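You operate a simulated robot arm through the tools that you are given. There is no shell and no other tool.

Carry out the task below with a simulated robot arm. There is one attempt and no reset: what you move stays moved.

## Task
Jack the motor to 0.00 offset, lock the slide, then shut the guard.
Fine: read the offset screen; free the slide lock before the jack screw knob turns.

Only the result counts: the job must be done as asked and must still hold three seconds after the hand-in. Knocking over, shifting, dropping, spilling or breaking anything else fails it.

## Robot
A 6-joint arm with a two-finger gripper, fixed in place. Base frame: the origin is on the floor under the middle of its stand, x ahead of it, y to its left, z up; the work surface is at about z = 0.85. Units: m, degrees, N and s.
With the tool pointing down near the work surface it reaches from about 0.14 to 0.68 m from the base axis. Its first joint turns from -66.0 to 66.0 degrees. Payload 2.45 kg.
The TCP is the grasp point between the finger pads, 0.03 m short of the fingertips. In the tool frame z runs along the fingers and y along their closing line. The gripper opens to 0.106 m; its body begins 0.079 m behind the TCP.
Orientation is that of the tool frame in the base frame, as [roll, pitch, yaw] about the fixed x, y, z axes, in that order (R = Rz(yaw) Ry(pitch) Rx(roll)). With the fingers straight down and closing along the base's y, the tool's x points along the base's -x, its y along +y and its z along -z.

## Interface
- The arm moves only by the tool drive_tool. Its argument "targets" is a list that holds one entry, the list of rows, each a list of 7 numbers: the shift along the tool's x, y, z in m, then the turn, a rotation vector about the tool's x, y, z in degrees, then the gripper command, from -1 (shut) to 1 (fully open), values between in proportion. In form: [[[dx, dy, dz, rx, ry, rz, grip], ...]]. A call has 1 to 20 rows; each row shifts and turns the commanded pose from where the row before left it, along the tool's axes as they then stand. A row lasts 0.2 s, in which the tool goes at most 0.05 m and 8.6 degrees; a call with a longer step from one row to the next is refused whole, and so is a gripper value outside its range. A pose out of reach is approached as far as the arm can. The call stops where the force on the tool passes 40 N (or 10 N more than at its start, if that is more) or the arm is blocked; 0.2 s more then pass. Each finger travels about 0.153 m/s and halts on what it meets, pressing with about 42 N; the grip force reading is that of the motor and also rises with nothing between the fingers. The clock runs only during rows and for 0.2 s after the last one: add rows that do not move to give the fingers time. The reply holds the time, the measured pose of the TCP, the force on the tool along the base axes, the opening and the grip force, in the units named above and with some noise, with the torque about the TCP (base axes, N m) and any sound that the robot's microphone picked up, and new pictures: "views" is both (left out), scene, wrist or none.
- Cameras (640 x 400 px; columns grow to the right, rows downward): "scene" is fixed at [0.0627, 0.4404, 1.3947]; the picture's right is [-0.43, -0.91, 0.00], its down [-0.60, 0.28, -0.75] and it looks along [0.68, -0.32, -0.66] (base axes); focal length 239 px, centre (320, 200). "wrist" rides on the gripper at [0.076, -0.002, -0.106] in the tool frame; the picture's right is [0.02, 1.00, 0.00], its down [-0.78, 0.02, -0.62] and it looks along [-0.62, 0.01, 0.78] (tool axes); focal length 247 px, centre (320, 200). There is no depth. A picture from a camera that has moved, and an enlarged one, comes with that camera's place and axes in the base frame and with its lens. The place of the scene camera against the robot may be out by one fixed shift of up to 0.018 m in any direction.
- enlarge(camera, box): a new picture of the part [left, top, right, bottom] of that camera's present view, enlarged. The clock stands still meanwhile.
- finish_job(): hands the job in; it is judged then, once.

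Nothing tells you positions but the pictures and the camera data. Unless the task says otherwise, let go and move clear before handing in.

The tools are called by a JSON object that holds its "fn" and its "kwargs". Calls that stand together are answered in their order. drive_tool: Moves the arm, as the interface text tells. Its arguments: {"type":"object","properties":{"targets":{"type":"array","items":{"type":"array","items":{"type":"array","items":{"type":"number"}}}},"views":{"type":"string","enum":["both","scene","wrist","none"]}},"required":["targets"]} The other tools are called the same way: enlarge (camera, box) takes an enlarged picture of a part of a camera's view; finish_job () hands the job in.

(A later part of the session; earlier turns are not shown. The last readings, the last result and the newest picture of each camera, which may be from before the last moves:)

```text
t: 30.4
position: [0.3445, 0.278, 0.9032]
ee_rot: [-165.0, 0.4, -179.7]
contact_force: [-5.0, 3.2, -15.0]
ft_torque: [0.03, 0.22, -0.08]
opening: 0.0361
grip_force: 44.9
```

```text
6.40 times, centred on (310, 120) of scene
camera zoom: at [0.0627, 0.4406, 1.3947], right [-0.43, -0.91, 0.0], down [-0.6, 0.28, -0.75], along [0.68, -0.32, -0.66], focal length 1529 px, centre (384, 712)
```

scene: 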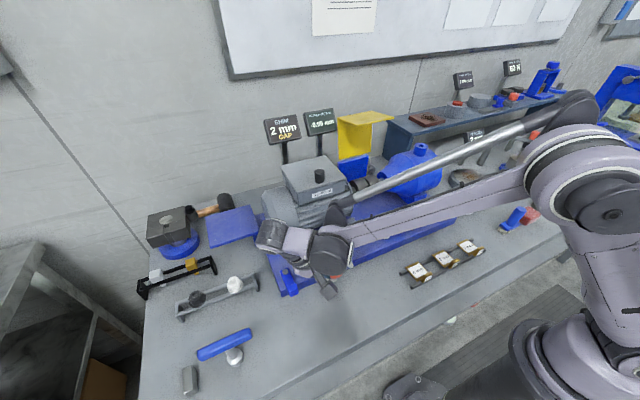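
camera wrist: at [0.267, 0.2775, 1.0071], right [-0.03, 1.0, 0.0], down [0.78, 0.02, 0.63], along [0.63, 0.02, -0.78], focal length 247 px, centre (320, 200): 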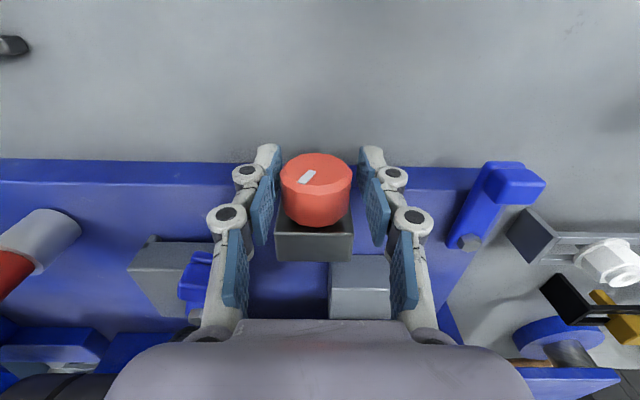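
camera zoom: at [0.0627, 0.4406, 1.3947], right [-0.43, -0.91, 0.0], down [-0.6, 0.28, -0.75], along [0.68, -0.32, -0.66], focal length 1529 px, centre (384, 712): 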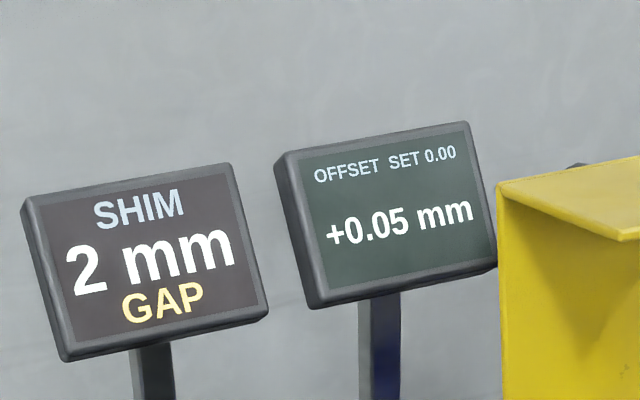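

+0.05 mm at 15°, so the 0.00 band spans roughly 2-14°. I'll turn back 7° to its middle and read.

{"fn": "drive_tool", "kwargs": {"targets": [[[0, 0, 0, -3.5, 0, 0, -1], [0, 0, 0, -3.5, 0, 0, -1], [0, 0, 0, 0, 0, 0, -1]]], "views": "none"}}

{"fn": "enlarge", "kwargs": {"camera": "scene", "box": [260, 90, 360, 150]}}

{"fn": "enlarge", "kwargs": {"camera": "wrist", "box": [200, 60, 440, 260]}}

```text
t: 31.2
position: [0.3439, 0.2791, 0.9034]
ee_rot: [-172.1, 0.4, -179.8]
contact_force: [-8.3, 0.5, -25.9]
ft_torque: [-0.03, -0.69, -0.16]
opening: 0.036
grip_force: 44.5
```

```text
6.40 times, centred on (310, 120) of scene
camera zoom: at [0.0627, 0.4406, 1.3946], right [-0.43, -0.91, 0.0], down [-0.6, 0.28, -0.75], along [0.68, -0.32, -0.66], focal length 1529 px, centre (384, 712)
```

zoom: 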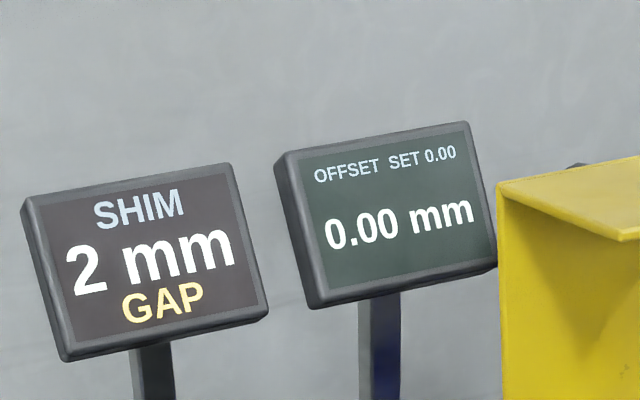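

```text
2.00 times, centred on (320, 160) of wrist
camera zoom: at [0.2669, 0.2908, 1.006], right [-0.02, 0.99, -0.14], down [0.78, 0.11, 0.62], along [0.63, -0.09, -0.77], focal length 494 px, centre (320, 280)
```

zoom: 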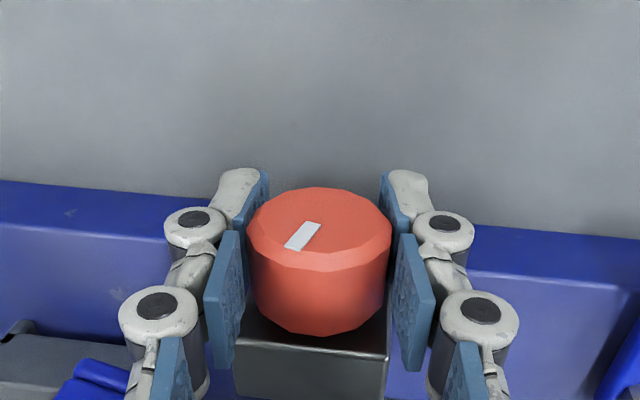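

0.00 mm, near the middle of the step. I'll release gently and check it holds.

{"fn": "drive_tool", "kwargs": {"targets": [[[0, 0, 0, 0, 0, 0, 0.0], [0, 0, 0, 0, 0, 0, 0.2], [0, 0, 0, 0, 0, 0, 0.2]]], "views": "wrist"}}

{"fn": "enlarge", "kwargs": {"camera": "scene", "box": [260, 90, 360, 150]}}

{"fn": "enlarge", "kwargs": {"camera": "wrist", "box": [200, 60, 440, 260]}}

```text
t: 32.0
position: [0.3442, 0.2778, 0.9017]
ee_rot: [-172.1, 0.4, -179.8]
contact_force: [0.1, 0.0, 0.6]
ft_torque: [-0.02, 0.01, 0.01]
opening: 0.0637
grip_force: 0.0
camera wrist: at [0.2672, 0.2908, 1.0063], right [-0.02, 0.99, -0.14], down [0.78, 0.11, 0.62], along [0.63, -0.09, -0.77], focal length 247 px, centre (320, 200)
```

wrist: 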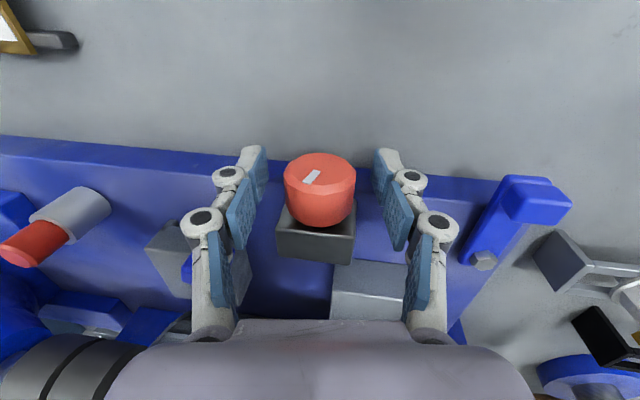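

```text
6.40 times, centred on (310, 120) of scene
camera zoom: at [0.0627, 0.4404, 1.3947], right [-0.43, -0.91, 0.0], down [-0.6, 0.28, -0.75], along [0.68, -0.32, -0.66], focal length 1529 px, centre (384, 712)
```

zoom: 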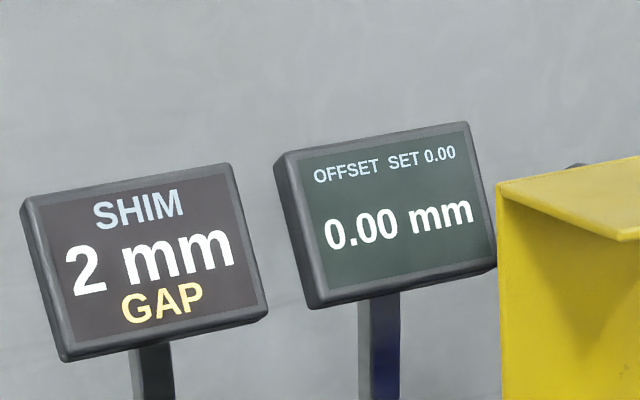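

```text
2.00 times, centred on (320, 160) of wrist
camera zoom: at [0.2672, 0.2908, 1.0063], right [-0.02, 0.99, -0.14], down [0.78, 0.11, 0.62], along [0.63, -0.09, -0.77], focal length 494 px, centre (320, 280)
```

zoom: 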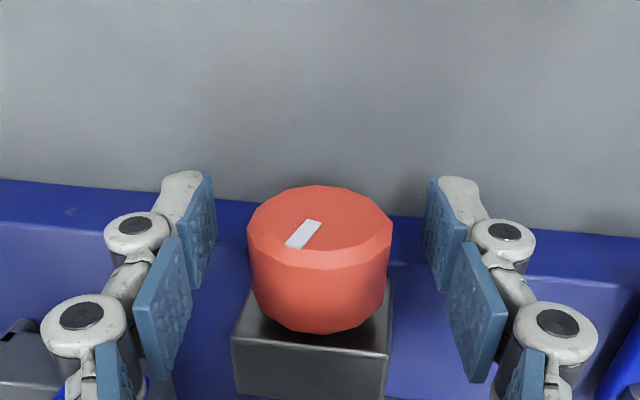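

The offset holds at 0.00 mm with the knob released. I'll lift off, straighten the tool, close the fingers and hover on the near side of the slide-lock tab.

{"fn": "drive_tool", "kwargs": {"targets": [[[0, 0, -0.04, 0, 0, 0, 0.2], [0, 0, -0.04, -7.9, 0, 0, 0.2], [0, 0, 0, 0, 0, 0, -1], [-0.001, 0.04, 0, 0, 0, 0, -1], [-0.001, 0.038, 0, 0, 0, 0, -1], [0, 0, 0, 0, 0, 0, -1]]], "views": "both"}}

{"fn": "enlarge", "kwargs": {"camera": "wrist", "box": [220, 60, 420, 260]}}

{"fn": "enlarge", "kwargs": {"camera": "scene", "box": [260, 90, 360, 150]}}

```text
t: 33.5
position: [0.3451, 0.3678, 0.9801]
ee_rot: [-180.0, 0.4, -179.8]
contact_force: [-0.2, 0.0, 0.1]
ft_torque: [-0.02, 0.03, 0.0]
opening: 0.0
grip_force: 28.5
camera wrist: at [0.2684, 0.3652, 1.0855], right [-0.02, 1.0, 0.0], down [0.78, 0.02, 0.63], along [0.63, 0.01, -0.78], focal length 247 px, centre (320, 200)
```

scene: 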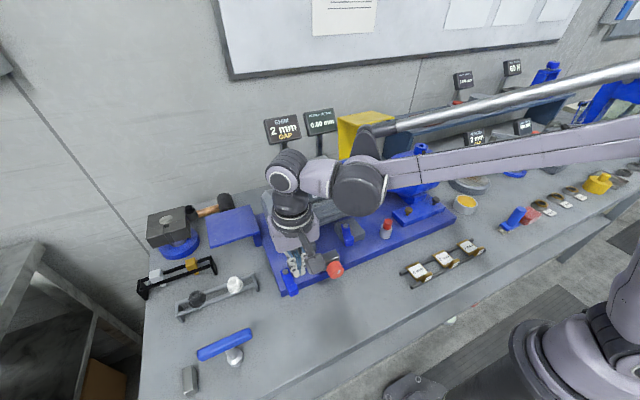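
wrist: 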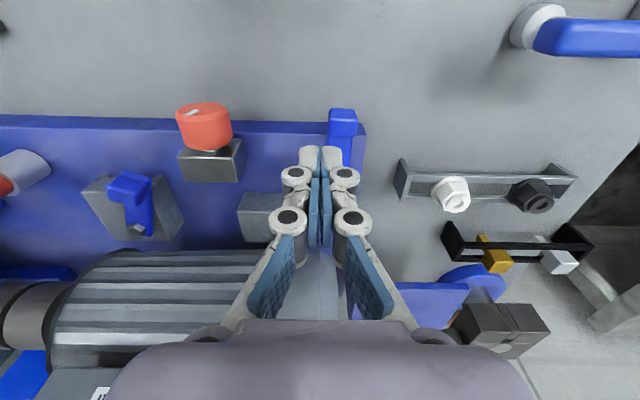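

```text
2.00 times, centred on (320, 160) of wrist
camera zoom: at [0.2684, 0.3652, 1.0855], right [-0.02, 1.0, 0.0], down [0.78, 0.02, 0.63], along [0.63, 0.01, -0.78], focal length 494 px, centre (320, 280)
```

zoom: 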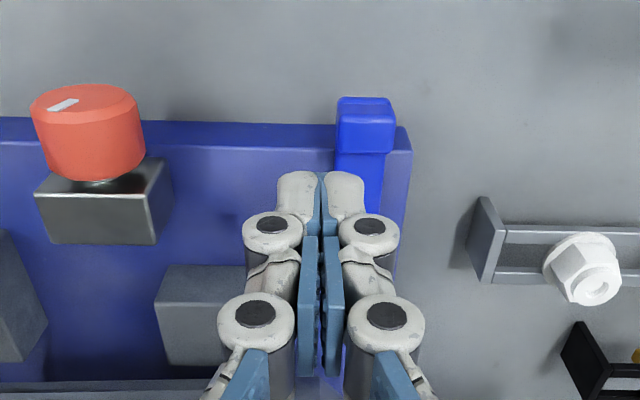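

```text
6.40 times, centred on (310, 120) of scene
camera zoom: at [0.0627, 0.4404, 1.3947], right [-0.43, -0.91, 0.0], down [-0.6, 0.28, -0.75], along [0.68, -0.32, -0.66], focal length 1529 px, centre (384, 712)
```

zoom: 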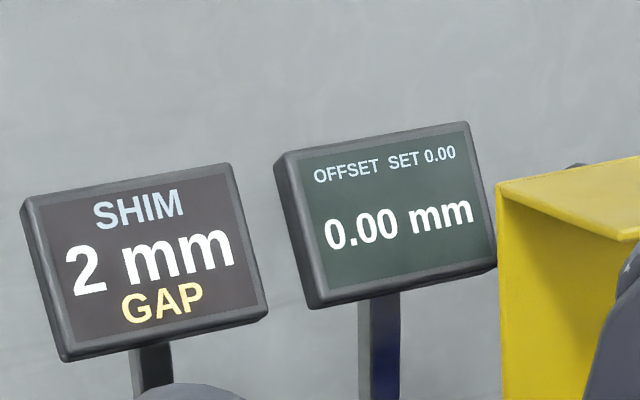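

The slide-lock tab is at about (0.341, 0.383). I'll move 12 mm to its near side and lower the closed fingertips to tab height.

{"fn": "drive_tool", "kwargs": {"targets": [[[0.001, -0.012, 0, 0, 0, 0, -1], [0, 0, 0.03, 0, 0, 0, -1], [0, 0, 0.031, 0, 0, 0, -1], [0, 0, 0, 0, 0, 0, -1]]], "views": "wrist"}}

{"fn": "enlarge", "kwargs": {"camera": "wrist", "box": [220, 60, 420, 260]}}

```text
t: 34.5
position: [0.3445, 0.3549, 0.919]
ee_rot: [-179.9, 0.4, -179.8]
contact_force: [0.5, -0.3, -0.7]
ft_torque: [-0.02, 0.02, -0.03]
opening: 0.0
grip_force: 28.3
camera wrist: at [0.2678, 0.3531, 1.0241], right [-0.03, 1.0, 0.0], down [0.78, 0.02, 0.63], along [0.63, 0.01, -0.78], focal length 247 px, centre (320, 200)
```

wrist: 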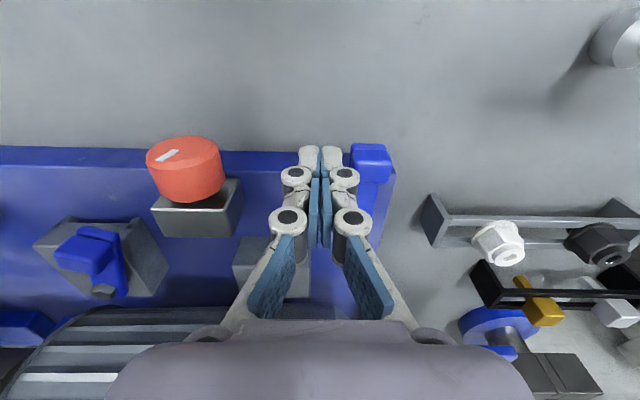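

```text
2.00 times, centred on (320, 160) of wrist
camera zoom: at [0.2678, 0.3531, 1.0241], right [-0.03, 1.0, 0.0], down [0.78, 0.02, 0.63], along [0.63, 0.01, -0.78], focal length 494 px, centre (320, 280)
```

zoom: 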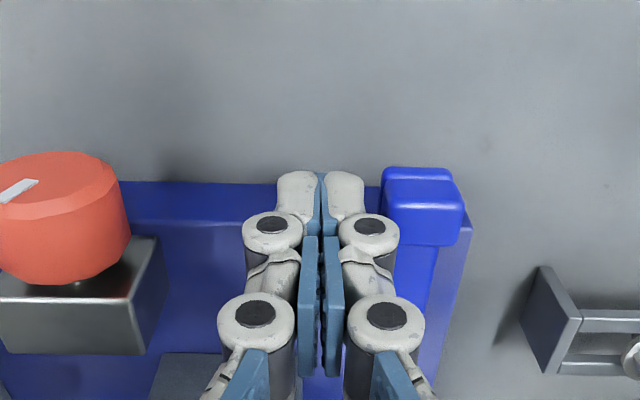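

The closed fingers are right beside the tab. I'll push it back round its arc towards the original (locked) position, in two stages.

{"fn": "drive_tool", "kwargs": {"targets": [[[0.0004, 0.0068, 0, 0, 0, 0, -1], [0.0016, 0.0044, 0, 0, 0, 0, -1], [0.0016, 0.0044, 0, 0, 0, 0, -1], [0.0008, 0.0046, 0, 0, 0, 0, -1], [0.0008, 0.0047, 0, 0, 0, 0, -1], [0, 0.0047, 0, 0, 0, 0, -1], [0, 0.0047, 0, 0, 0, 0, -1], [-0.0008, 0.0047, 0, 0, 0, 0, -1], [-0.0008, 0.0046, 0, 0, 0, 0, -1]]], "views": "wrist"}}

{"fn": "enlarge", "kwargs": {"camera": "wrist", "box": [220, 60, 420, 260]}}

```text
t: 36.5
position: [0.3409, 0.3997, 0.9199]
ee_rot: [180.0, 0.4, -179.8]
contact_force: [0.8, -0.5, -0.4]
ft_torque: [0.0, 0.0, -0.02]
opening: 0.0
grip_force: 28.7
camera wrist: at [0.2638, 0.3969, 1.025], right [-0.03, 1.0, 0.0], down [0.78, 0.02, 0.63], along [0.63, 0.02, -0.78], focal length 247 px, centre (320, 200)
```

wrist: 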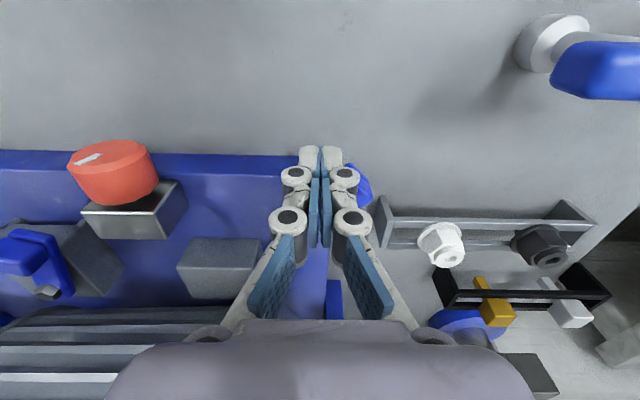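

```text
2.00 times, centred on (320, 160) of wrist
camera zoom: at [0.2638, 0.3969, 1.025], right [-0.03, 1.0, 0.0], down [0.78, 0.02, 0.63], along [0.63, 0.02, -0.78], focal length 494 px, centre (320, 280)
```

zoom: 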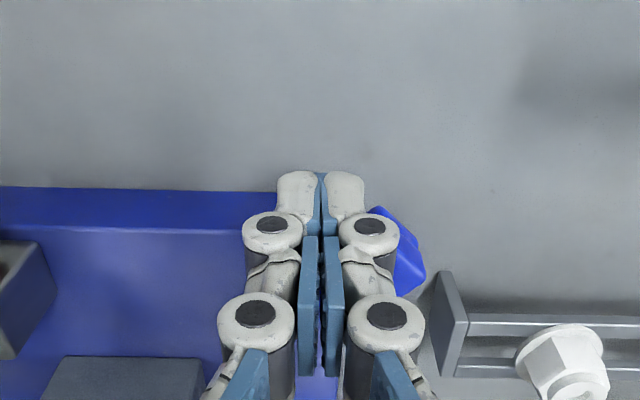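

The lever is swinging back. I'll continue along the arc towards its original stop, watching the force.

{"fn": "drive_tool", "kwargs": {"targets": [[[-0.0017, 0.0038, 0, 0, 0, 0, -1], [-0.0017, 0.0038, 0, 0, 0, 0, -1], [-0.0023, 0.0041, 0, 0, 0, 0, -1], [-0.0024, 0.0041, 0, 0, 0, 0, -1]]], "views": "wrist"}}

{"fn": "enlarge", "kwargs": {"camera": "wrist", "box": [220, 60, 420, 260]}}

{"fn": "enlarge", "kwargs": {"camera": "scene", "box": [240, 220, 360, 310]}}

```text
t: 37.5
position: [0.3514, 0.4149, 0.9199]
ee_rot: [179.9, 0.4, -179.7]
contact_force: [0.3, 0.6, -0.3]
ft_torque: [-0.01, 0.03, -0.02]
opening: 0.0003
grip_force: 28.4
camera wrist: at [0.2721, 0.4127, 1.0251], right [-0.03, 1.0, 0.0], down [0.78, 0.02, 0.63], along [0.63, 0.02, -0.78], focal length 247 px, centre (320, 200)
```

wrist: 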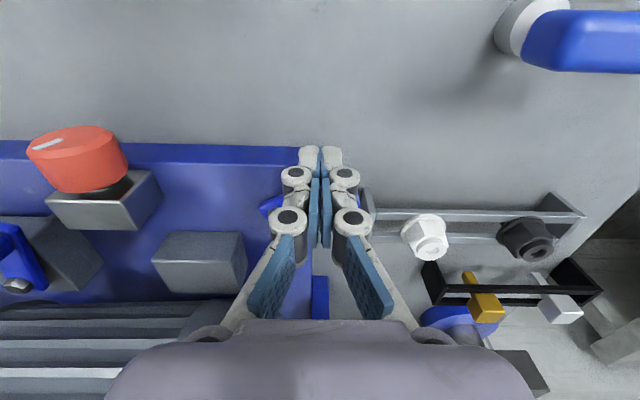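

```text
2.00 times, centred on (320, 160) of wrist
camera zoom: at [0.2721, 0.4127, 1.0251], right [-0.03, 1.0, 0.0], down [0.78, 0.02, 0.63], along [0.63, 0.02, -0.78], focal length 494 px, centre (320, 280)
```

zoom: 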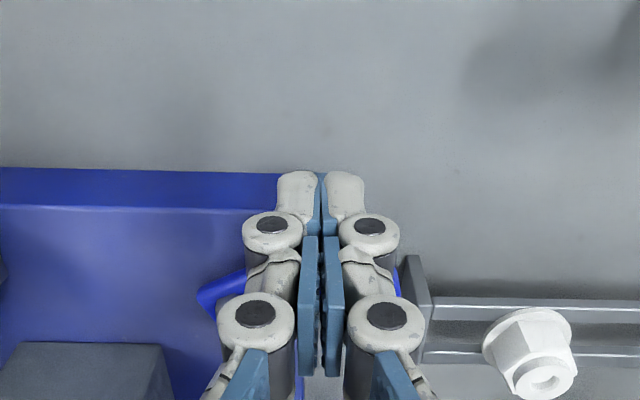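

```text
4.44 times, centred on (300, 265) of scene
camera zoom: at [0.0627, 0.4404, 1.3947], right [-0.43, -0.91, 0.0], down [-0.6, 0.28, -0.75], along [0.68, -0.32, -0.66], focal length 1062 px, centre (409, -89)
```

zoom: 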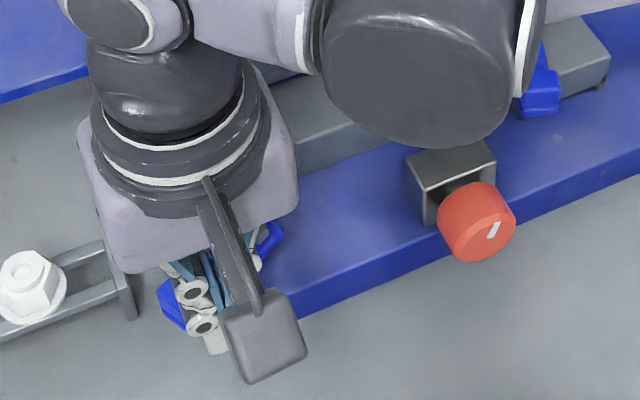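

The lever is nearly back; I'll keep pushing along its tangent in small steps until I feel the stop.

{"fn": "drive_tool", "kwargs": {"targets": [[[-0.0028, 0.0014, 0, 0, 0, 0, -1], [-0.0028, 0.0012, 0, 0, 0, 0, -1], [-0.0028, 0.001, 0, 0, 0, 0, -1], [0, 0, 0, 0, 0, 0, -1]]], "views": "wrist"}}

{"fn": "enlarge", "kwargs": {"camera": "wrist", "box": [220, 60, 420, 260]}}

```text
t: 38.5
position: [0.3573, 0.4171, 0.9207]
ee_rot: [-180.0, 0.4, -179.7]
contact_force: [-10.9, -2.7, 0.5]
ft_torque: [-0.02, 0.2, 0.05]
opening: 0.0
grip_force: 28.7
camera wrist: at [0.2798, 0.4159, 1.0251], right [-0.03, 1.0, 0.0], down [0.78, 0.02, 0.63], along [0.63, 0.01, -0.78], focal length 247 px, centre (320, 200)
```

wrist: 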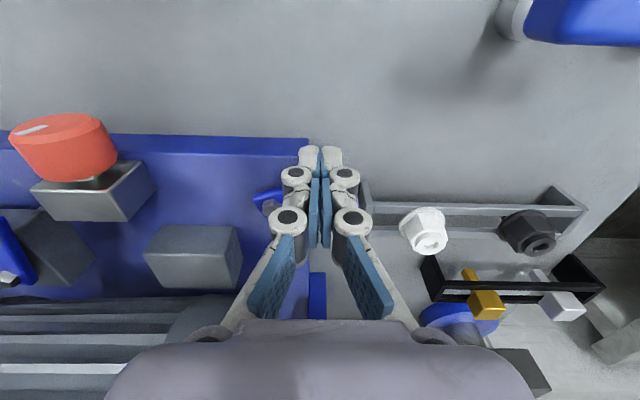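

```text
2.00 times, centred on (320, 160) of wrist
camera zoom: at [0.2798, 0.4159, 1.0251], right [-0.03, 1.0, 0.0], down [0.78, 0.02, 0.63], along [0.63, 0.01, -0.78], focal length 494 px, centre (320, 280)
```

zoom: 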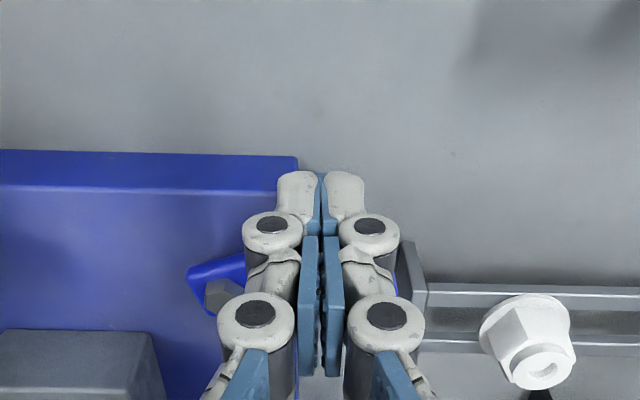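

A steady 11 N reaction appears, which suggests the stop. I'll press 2 mm more to confirm it is firm.

{"fn": "drive_tool", "kwargs": {"targets": [[[-0.002, 0.0006, 0, 0, 0, 0, -1], [0, 0, 0, 0, 0, 0, -1]]], "views": "none"}}

```text
t: 39.0
position: [0.3576, 0.4193, 0.9204]
ee_rot: [-179.8, 0.1, -179.8]
contact_force: [-23.2, -7.4, -1.0]
ft_torque: [-0.14, 0.46, 0.21]
opening: 0.0
grip_force: 29.0
```

It is firm (23 N with no movement), so the lever is at its stop. I'll back away, lift, and check the lever angle and the screen.

{"fn": "drive_tool", "kwargs": {"targets": [[[0.012, -0.003, 0, 0, 0, 0, -1], [0, 0, -0.045, 0, 0, 0, -1], [0.03, -0.02, -0.03, 0, 0, 0, -1], [0.03, -0.02, -0.02, 0, 0, 0, -1], [0, 0, 0, 0, 0, 0, -1]]], "views": "both"}}

{"fn": "enlarge", "kwargs": {"camera": "wrist", "box": [260, 120, 460, 280]}}

{"fn": "enlarge", "kwargs": {"camera": "scene", "box": [260, 90, 360, 150]}}

{"fn": "enlarge", "kwargs": {"camera": "scene", "box": [240, 200, 400, 300]}}

```text
t: 40.2
position: [0.2872, 0.3759, 1.0153]
ee_rot: [180.0, 0.4, -179.7]
contact_force: [-0.7, 0.5, 0.4]
ft_torque: [0.03, 0.0, -0.01]
opening: 0.0
grip_force: 28.9
camera wrist: at [0.2096, 0.3735, 1.1193], right [-0.03, 1.0, 0.0], down [0.78, 0.02, 0.63], along [0.63, 0.01, -0.78], focal length 247 px, centre (320, 200)
```

scene: 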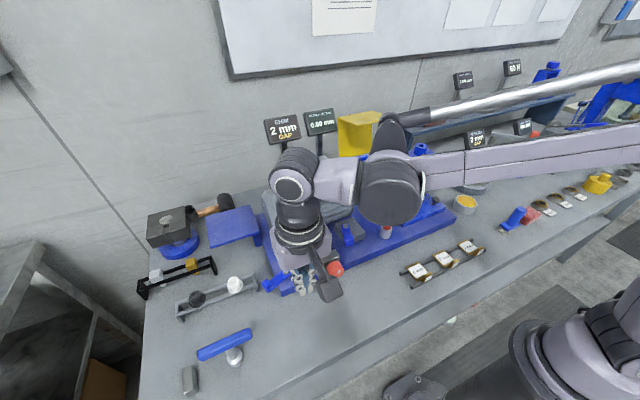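
wrist: 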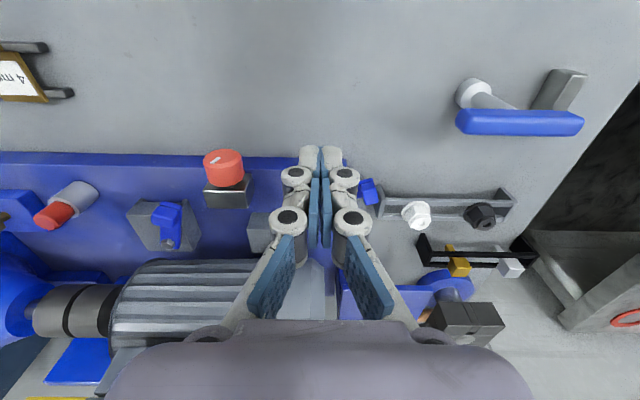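

```text
2.50 times, centred on (360, 200) of wrist
camera zoom: at [0.2096, 0.3735, 1.1193], right [-0.03, 1.0, 0.0], down [0.78, 0.02, 0.63], along [0.63, 0.01, -0.78], focal length 617 px, centre (220, 200)
```

zoom: 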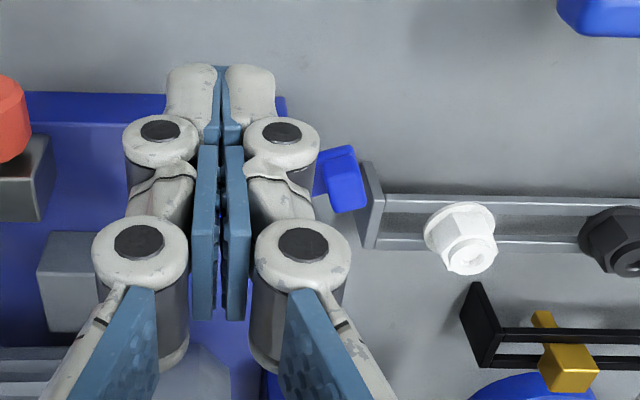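

```text
6.40 times, centred on (310, 120) of scene
camera zoom: at [0.0627, 0.4404, 1.3947], right [-0.43, -0.91, 0.0], down [-0.6, 0.28, -0.75], along [0.68, -0.32, -0.66], focal length 1529 px, centre (384, 712)
```

zoom: 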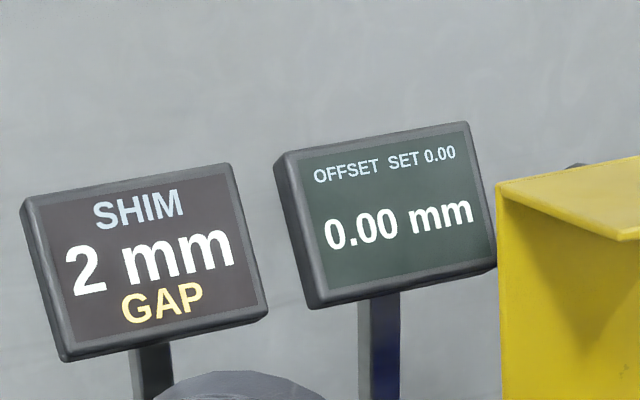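

```text
4.00 times, centred on (320, 250) of scene
camera zoom: at [0.0627, 0.4404, 1.3947], right [-0.43, -0.91, 0.0], down [-0.6, 0.28, -0.75], along [0.68, -0.32, -0.66], focal length 956 px, centre (320, 0)
```

zoom: 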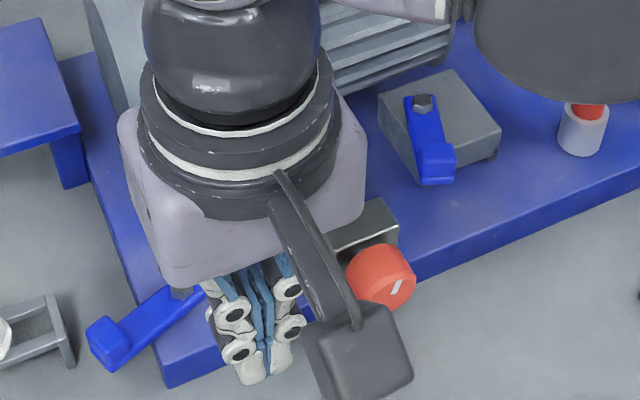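

The lever is back where it began and the offset still reads 0.00 mm. Next is the yellow guard, which I place hinged at about (0.55, y 0.07–0.17, z 1.05), standing open with its flap towards the robot; I'll move up to view it properly.

{"fn": "drive_tool", "kwargs": {"targets": [[[0, -0.01, -0.045, 0, 0, 0, -1], [0, -0.034, -0.034, 0, 0, 0, 1], [0, -0.034, -0.034, 0, 0, 0, 1], [0, -0.034, -0.034, 0, 0, 0, 1], [0, -0.034, -0.034, 0, 0, 0, 1], [0, -0.034, -0.034, 0, 0, 0, 1], [0, -0.034, -0.02, 0, 0, 0, 1], [0, 0, 0, 0, 0, 0, 1]]], "views": "both"}}

{"fn": "enlarge", "kwargs": {"camera": "scene", "box": [300, 90, 460, 210]}}

{"fn": "enlarge", "kwargs": {"camera": "wrist", "box": [220, 180, 420, 330]}}

```text
t: 42.0
position: [0.2862, 0.1613, 1.2494]
ee_rot: [-179.9, 0.4, -179.8]
contact_force: [-0.3, 0.7, -1.3]
ft_torque: [0.01, -0.01, 0.01]
opening: 0.1059
grip_force: 0.0
camera wrist: at [0.2097, 0.1593, 1.354], right [-0.03, 1.0, 0.0], down [0.78, 0.02, 0.63], along [0.63, 0.02, -0.78], focal length 247 px, centre (320, 200)
```

scene: 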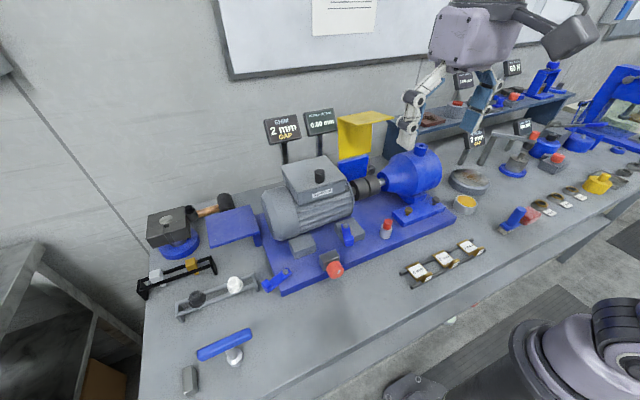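
wrist: 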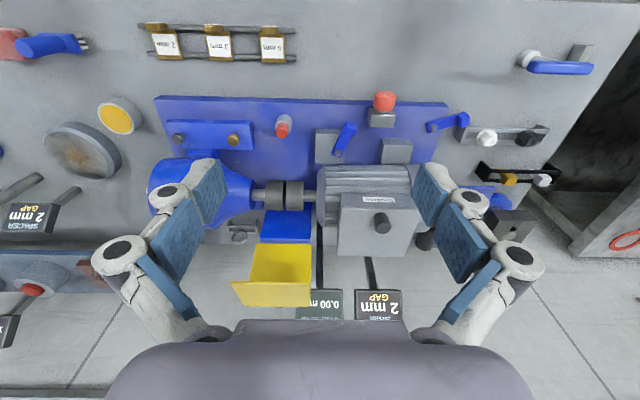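

```text
3.33 times, centred on (380, 150) of scene
camera zoom: at [0.0627, 0.4404, 1.3947], right [-0.43, -0.91, 0.0], down [-0.6, 0.28, -0.75], along [0.68, -0.32, -0.66], focal length 796 px, centre (120, 367)
```

zoom: 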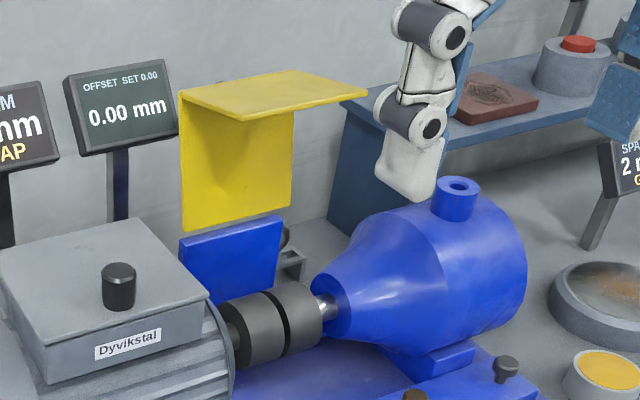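

```text
2.67 times, centred on (320, 255) of wrist
camera zoom: at [0.2097, 0.1593, 1.354], right [-0.03, 1.0, 0.0], down [0.78, 0.02, 0.63], along [0.63, 0.02, -0.78], focal length 659 px, centre (320, 53)
```

zoom: 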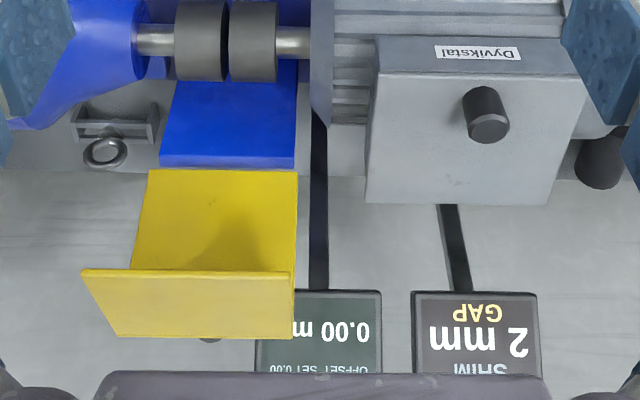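

The guard is open slightly past vertical: hinge near (0.542, y 0.06–0.155, z 1.066), panel leaning back about 10°, flap towards the robot. I'll pass over it with closed fingers and come down behind the panel to pull it forward.

{"fn": "drive_tool", "kwargs": {"targets": [[[0, 0, -0.03, 0, 0, 0, -1], [-0.043, -0.008, 0, 0, 0, 0, -1], [-0.043, -0.008, 0, 0, 0, 0, -1], [-0.043, -0.008, 0, 0, 0, 0, -1], [-0.043, -0.008, 0, 0, 0, 0, -1], [-0.043, -0.008, 0, 0, 0, 0, -1], [-0.043, -0.008, 0, 0, 0, 0, -1], [-0.043, -0.008, 0, 0, 0, 0, -1], [0, 0, 0, 0, 0, 0, -1]]], "views": "both"}}

{"fn": "enlarge", "kwargs": {"camera": "scene", "box": [300, 60, 460, 180]}}

```text
t: 44.0
position: [0.5142, 0.1032, 1.2359]
ee_rot: [-179.9, 0.4, -179.7]
contact_force: [-0.5, -0.5, 0.1]
ft_torque: [-0.02, 0.02, -0.01]
opening: 0.0001
grip_force: 28.6
out of reach, approached as far as the arm can: row 6, 7, 8
camera wrist: at [0.4361, 0.1015, 1.3407], right [-0.03, 1.0, 0.0], down [0.78, 0.02, 0.63], along [0.63, 0.01, -0.78], focal length 247 px, centre (320, 200)
```

scene: 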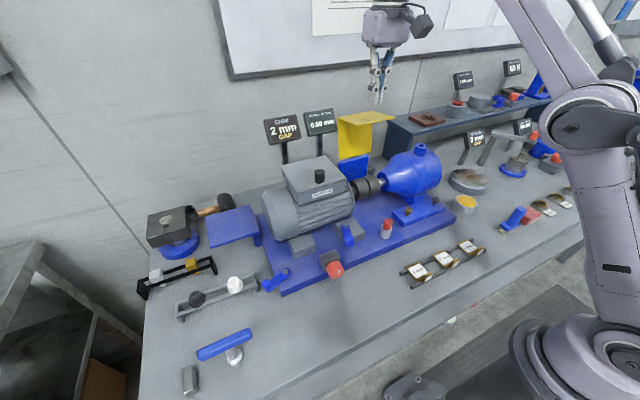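
wrist: 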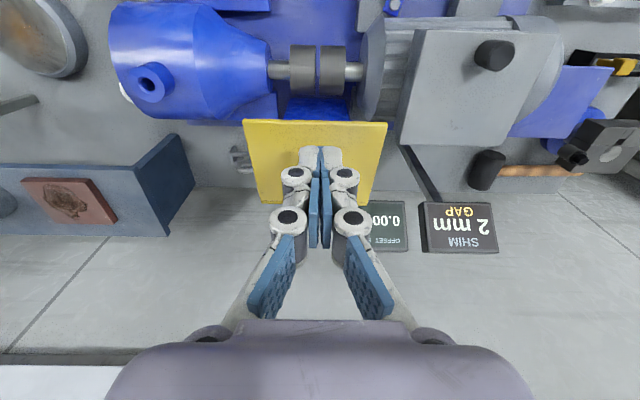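

```text
3.33 times, centred on (380, 120) of scene
camera zoom: at [0.0627, 0.4404, 1.3947], right [-0.43, -0.91, 0.0], down [-0.6, 0.28, -0.75], along [0.68, -0.32, -0.66], focal length 796 px, centre (120, 467)
```

zoom: 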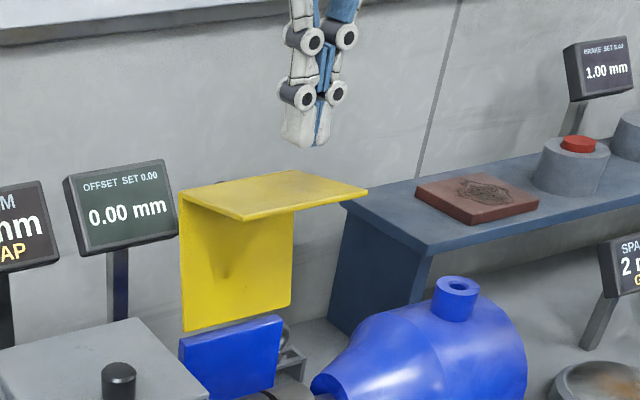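

At this height the arm cannot get behind the guard, so instead I'll close it by pressing on the flap's outer face and following its arc round the hinge. First I'll bring the closed fingertips back above the flap at about x = 0.497.

{"fn": "drive_tool", "kwargs": {"targets": [[[0.045, 0, 0.015, 0, 0, 0, -1], [0.045, 0, 0.015, 0, 0, 0, -1], [0, 0, 0, 0, 0, 0, -1], [0, 0, 0, 0, 0, 0, -1]]], "views": "both"}}

{"fn": "enlarge", "kwargs": {"camera": "scene", "box": [300, 60, 460, 180]}}

{"fn": "enlarge", "kwargs": {"camera": "wrist", "box": [220, 80, 420, 230]}}

```text
t: 45.0
position: [0.4229, 0.103, 1.2043]
ee_rot: [-179.9, 0.5, -179.8]
contact_force: [0.4, 0.3, -0.6]
ft_torque: [-0.01, 0.04, 0.04]
opening: 0.0
grip_force: 28.7
camera wrist: at [0.346, 0.1008, 1.3096], right [-0.03, 1.0, 0.0], down [0.78, 0.02, 0.63], along [0.63, 0.01, -0.78], focal length 247 px, centre (320, 200)
```

scene: 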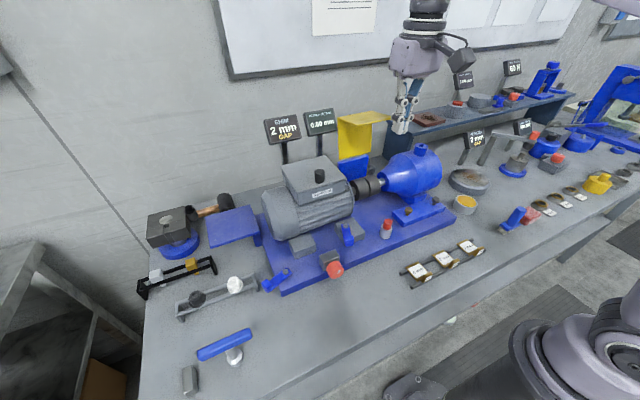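
wrist: 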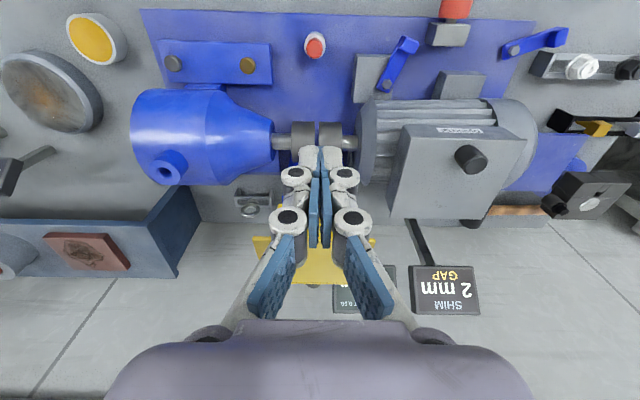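

```text
3.33 times, centred on (380, 120) of scene
camera zoom: at [0.0627, 0.4404, 1.3947], right [-0.43, -0.91, 0.0], down [-0.6, 0.28, -0.75], along [0.68, -0.32, -0.66], focal length 796 px, centre (120, 467)
```

zoom: 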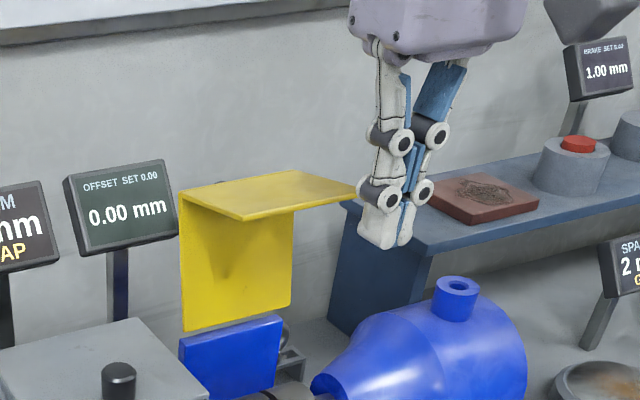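

```text
2.67 times, centred on (320, 155) of wrist
camera zoom: at [0.346, 0.1008, 1.3096], right [-0.03, 1.0, 0.0], down [0.78, 0.02, 0.63], along [0.63, 0.01, -0.78], focal length 659 px, centre (320, 320)
```

zoom: 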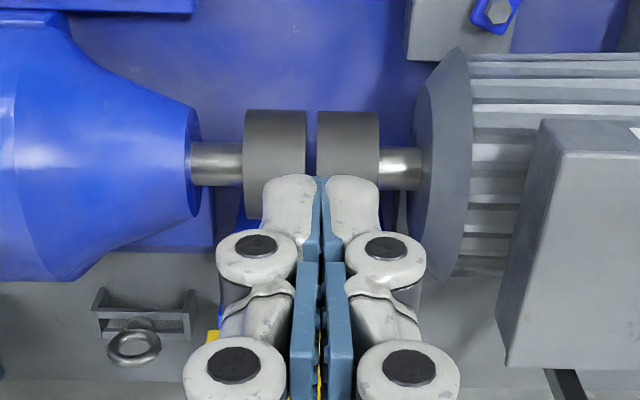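

The fingertips are now in front of the flap. I'll raise slightly and move over it.

{"fn": "drive_tool", "kwargs": {"targets": [[[0, 0, -0.036, 0, 0, 0, -1], [-0.037, 0.002, 0, 0, 0, 0, -1], [-0.037, 0, 0, 0, 0, 0, -1], [0, 0, 0, 0, 0, 0, -1]]], "views": "both"}}

{"fn": "enlarge", "kwargs": {"camera": "scene", "box": [300, 60, 460, 180]}}

{"fn": "enlarge", "kwargs": {"camera": "wrist", "box": [220, 80, 420, 230]}}

```text
t: 46.0
position: [0.4989, 0.1045, 1.2406]
ee_rot: [-179.9, 0.4, -179.8]
contact_force: [0.8, 0.0, -0.2]
ft_torque: [-0.01, 0.01, 0.01]
opening: 0.0
grip_force: 28.6
camera wrist: at [0.4211, 0.1027, 1.3459], right [-0.03, 1.0, 0.0], down [0.78, 0.02, 0.63], along [0.63, 0.01, -0.78], focal length 247 px, centre (320, 200)
```

scene: 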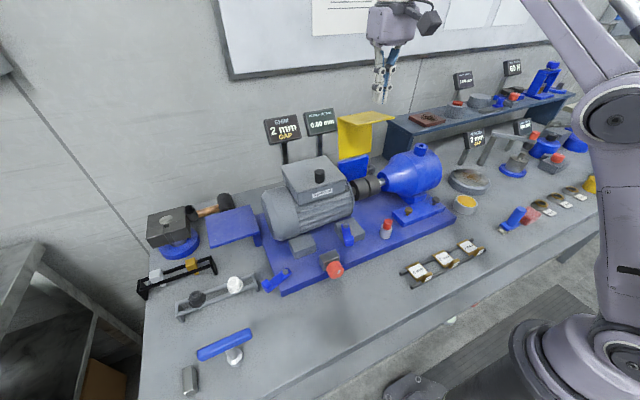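
wrist: 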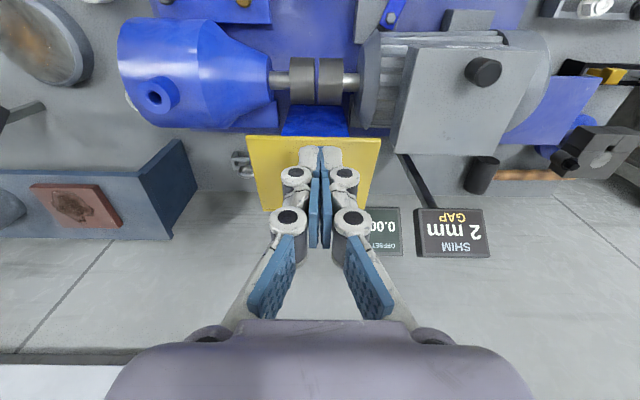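

```text
3.33 times, centred on (380, 120) of scene
camera zoom: at [0.0627, 0.4404, 1.3947], right [-0.43, -0.91, 0.0], down [-0.6, 0.28, -0.75], along [0.68, -0.32, -0.66], focal length 796 px, centre (120, 467)
```

zoom: 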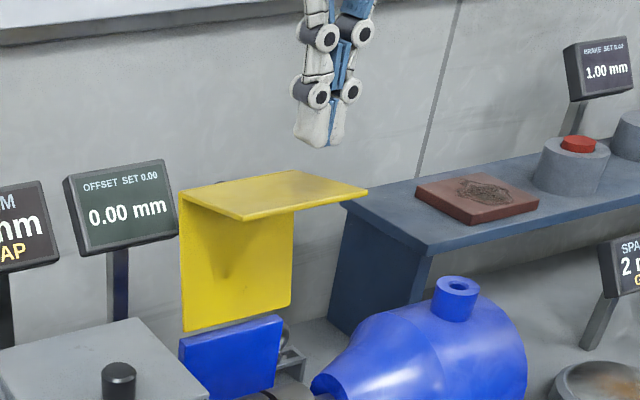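

```text
2.67 times, centred on (320, 155) of wrist
camera zoom: at [0.4211, 0.1027, 1.3459], right [-0.03, 1.0, 0.0], down [0.78, 0.02, 0.63], along [0.63, 0.01, -0.78], focal length 659 px, centre (320, 320)
```

zoom: 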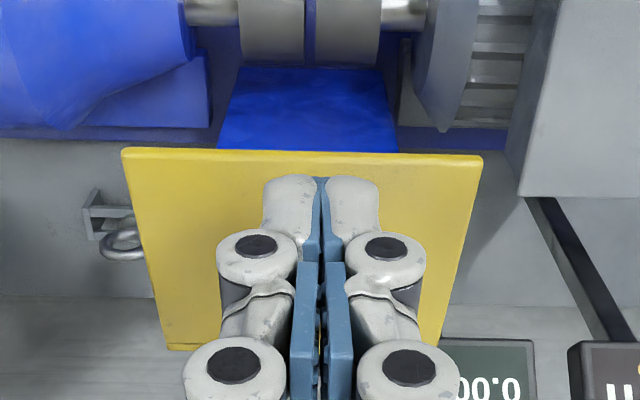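

From the two wrist views, the flap's front edge is nearer (0.507, z 1.163) with its back edge at x 0.593, so I need to press further in than planned. I'll tilt the tool forward 25° for reach and hover the tips over the flap.

{"fn": "drive_tool", "kwargs": {"targets": [[[0, 0, 0, 0, -8.4, 0, -1], [0, 0, 0, 0, -8.4, 0, -1], [0, 0, 0, 0, -8.4, 0, -1], [-0.009, 0, 0.02, 0, 0, 0, -1], [0, 0, 0, 0, 0, 0, -1]]], "views": "both"}}

{"fn": "enlarge", "kwargs": {"camera": "scene", "box": [300, 60, 460, 180]}}

{"fn": "enlarge", "kwargs": {"camera": "wrist", "box": [220, 80, 420, 230]}}

```text
t: 47.2
position: [0.5141, 0.1041, 1.2265]
ee_rot: [-179.9, 25.8, -179.7]
contact_force: [0.3, 0.3, -0.4]
ft_torque: [-0.01, -0.02, 0.01]
opening: 0.0001
grip_force: 28.5
camera wrist: at [0.3998, 0.1026, 1.289], right [-0.02, 1.0, -0.01], down [0.44, 0.02, 0.9], along [0.9, 0.02, -0.44], focal length 247 px, centre (320, 200)
```

scene: 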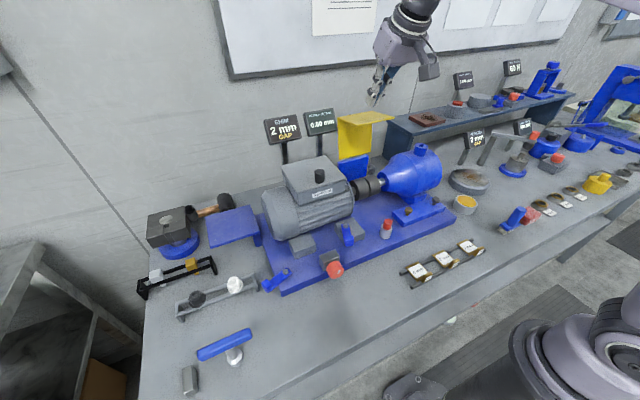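
wrist: 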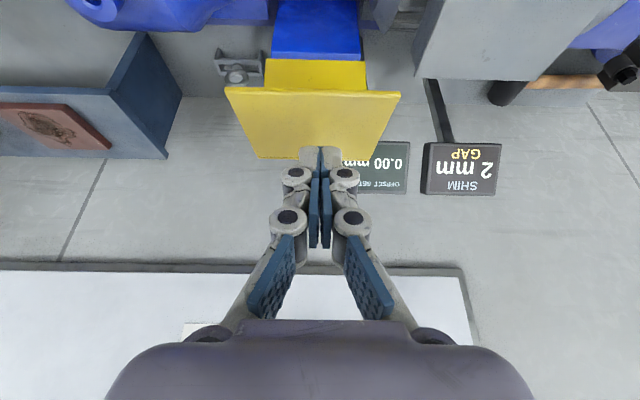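

```text
3.33 times, centred on (380, 120) of scene
camera zoom: at [0.0627, 0.4404, 1.3947], right [-0.43, -0.91, 0.0], down [-0.6, 0.28, -0.75], along [0.68, -0.32, -0.66], focal length 796 px, centre (120, 467)
```

zoom: 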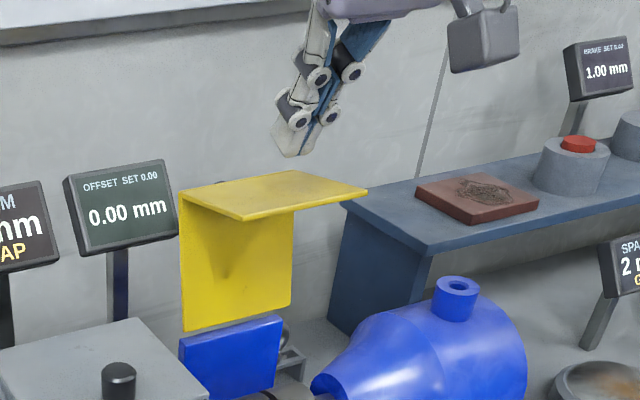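

```text
2.67 times, centred on (320, 155) of wrist
camera zoom: at [0.3998, 0.1026, 1.289], right [-0.02, 1.0, -0.01], down [0.44, 0.02, 0.9], along [0.9, 0.02, -0.44], focal length 659 px, centre (320, 320)
```

zoom: 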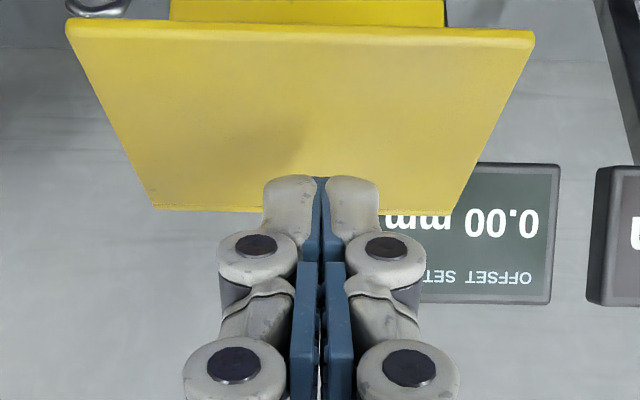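

The flap spans x 0.508–0.595 at z about 1.16, y 0.046–0.153, and the fingertips are above it. I'll go a little further in and down until the tips just touch it.

{"fn": "drive_tool", "kwargs": {"targets": [[[-0.0057, -0.002, 0.025, 0, 0, 0, -1], [0.0026, 0, 0.0054, 0, 0, 0, -1], [0.0022, 0, 0.0045, 0, 0, 0, -1], [0, 0, 0, 0, 0, 0, -1]]], "views": "wrist"}}

{"fn": "enlarge", "kwargs": {"camera": "scene", "box": [300, 60, 460, 180]}}

```text
t: 48.2
position: [0.5297, 0.1029, 1.1962]
ee_rot: [-179.9, 25.6, -179.8]
contact_force: [-0.3, 0.5, 0.4]
ft_torque: [0.0, 0.02, 0.0]
opening: 0.0
grip_force: 28.3
camera wrist: at [0.4155, 0.1006, 1.2582], right [-0.02, 1.0, -0.01], down [0.44, 0.02, 0.9], along [0.9, 0.02, -0.44], focal length 247 px, centre (320, 200)
```

wrist: 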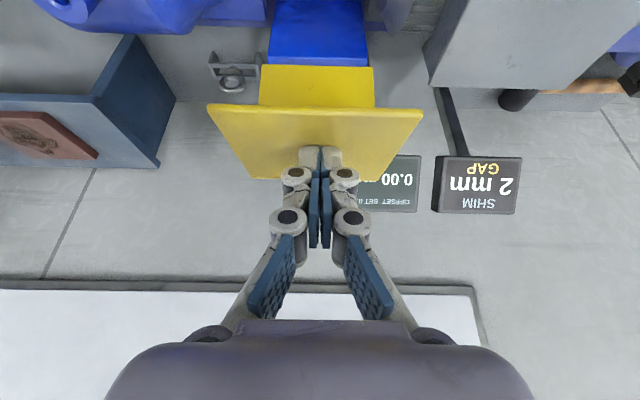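

```text
3.33 times, centred on (380, 120) of scene
camera zoom: at [0.0627, 0.4404, 1.3947], right [-0.43, -0.91, 0.0], down [-0.6, 0.28, -0.75], along [0.68, -0.32, -0.66], focal length 796 px, centre (120, 467)
```

zoom: 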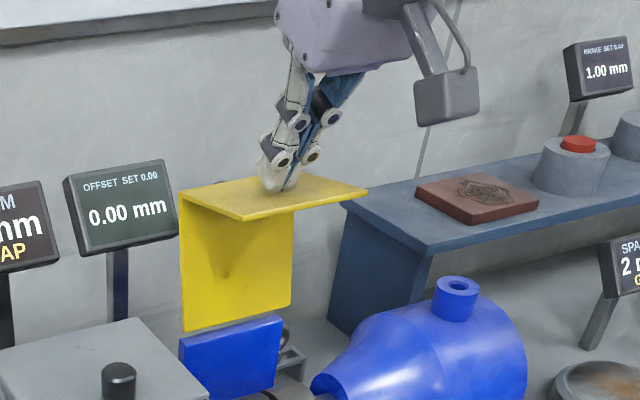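

The tips look just about to touch the flap. I'll push along the start of its arc (down and towards the robot) in small steps and watch force and motion.

{"fn": "drive_tool", "kwargs": {"targets": [[[0.0026, 0, 0.0054, 0, 0, 0, -1], [0.0055, 0, 0.0018, 0, 0, 0, -1], [0.0055, 0, 0.0018, 0, 0, 0, -1], [0, 0, 0, 0, 0, 0, -1]]], "views": "wrist"}}

{"fn": "enlarge", "kwargs": {"camera": "scene", "box": [300, 60, 460, 180]}}

```text
t: 48.8
position: [0.5269, 0.1041, 1.1893]
ee_rot: [-179.9, 25.7, -179.7]
contact_force: [-2.8, -0.3, 6.8]
ft_torque: [0.0, 0.06, -0.03]
opening: 0.0059
grip_force: 29.0
stopped in row 2: the force on the tool passed its limit at 53 N (the readings are from after the stop); the commanded pose is now the measured one
camera wrist: at [0.4114, 0.1007, 1.2524], right [-0.02, 1.0, -0.01], down [0.44, 0.02, 0.9], along [0.9, 0.02, -0.44], focal length 247 px, centre (320, 200)
```

wrist: 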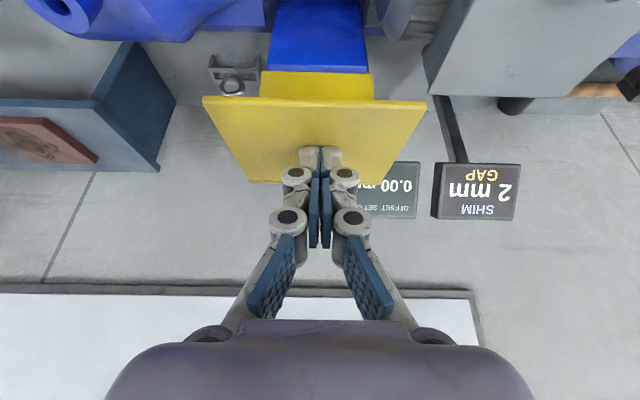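

```text
3.33 times, centred on (380, 120) of scene
camera zoom: at [0.0625, 0.4403, 1.3948], right [-0.43, -0.91, 0.0], down [-0.6, 0.28, -0.75], along [0.68, -0.32, -0.66], focal length 796 px, centre (120, 467)
```

zoom: 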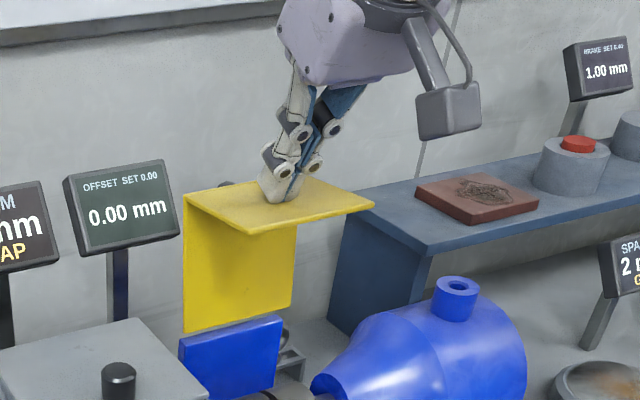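

The guard began to rotate, though the quick push spiked the force. I'll follow the arc more closely in smaller steps (mostly towards the robot, slightly down).

{"fn": "drive_tool", "kwargs": {"targets": [[[0.0032, 0, 0.0006, 0, 0, 0, -1], [0.0032, 0, 0.0006, 0, 0, 0, -1], [0.0032, 0, 0.0006, 0, 0, 0, -1], [0.0032, 0, 0.0006, 0, 0, 0, -1], [0.0032, 0, 0.0006, 0, 0, 0, -1], [0.0032, 0, 0.0006, 0, 0, 0, -1]]], "views": "wrist"}}

{"fn": "enlarge", "kwargs": {"camera": "scene", "box": [300, 60, 460, 180]}}

```text
t: 49.6
position: [0.5175, 0.1027, 1.186]
ee_rot: [180.0, 25.7, -179.7]
contact_force: [-3.9, -1.1, 9.4]
ft_torque: [-0.01, 0.07, 0.01]
opening: 0.006
grip_force: 28.4
stopped in row 4: the force on the tool passed its limit at 42 N (the readings are from after the stop); the commanded pose is now the measured one
camera wrist: at [0.4032, 0.1007, 1.2484], right [-0.02, 1.0, -0.01], down [0.44, 0.02, 0.9], along [0.9, 0.02, -0.44], focal length 247 px, centre (320, 200)
```

wrist: 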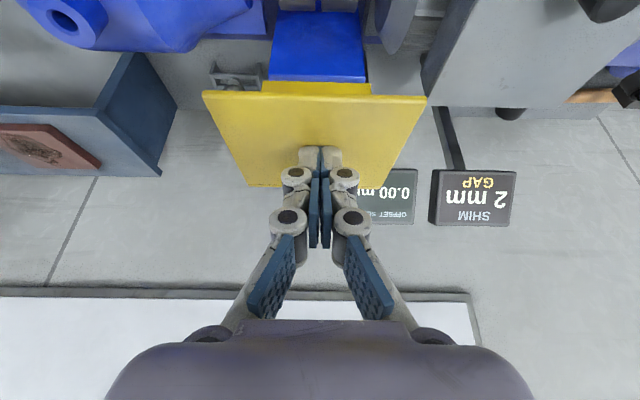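

```text
3.33 times, centred on (380, 120) of scene
camera zoom: at [0.0624, 0.4403, 1.3948], right [-0.43, -0.91, 0.0], down [-0.6, 0.28, -0.75], along [0.68, -0.32, -0.66], focal length 796 px, centre (120, 467)
```

zoom: 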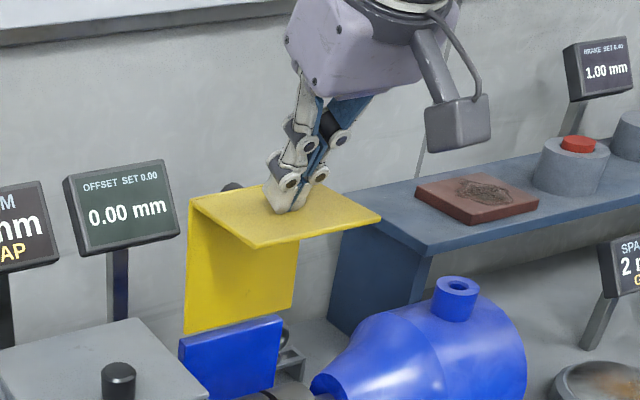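

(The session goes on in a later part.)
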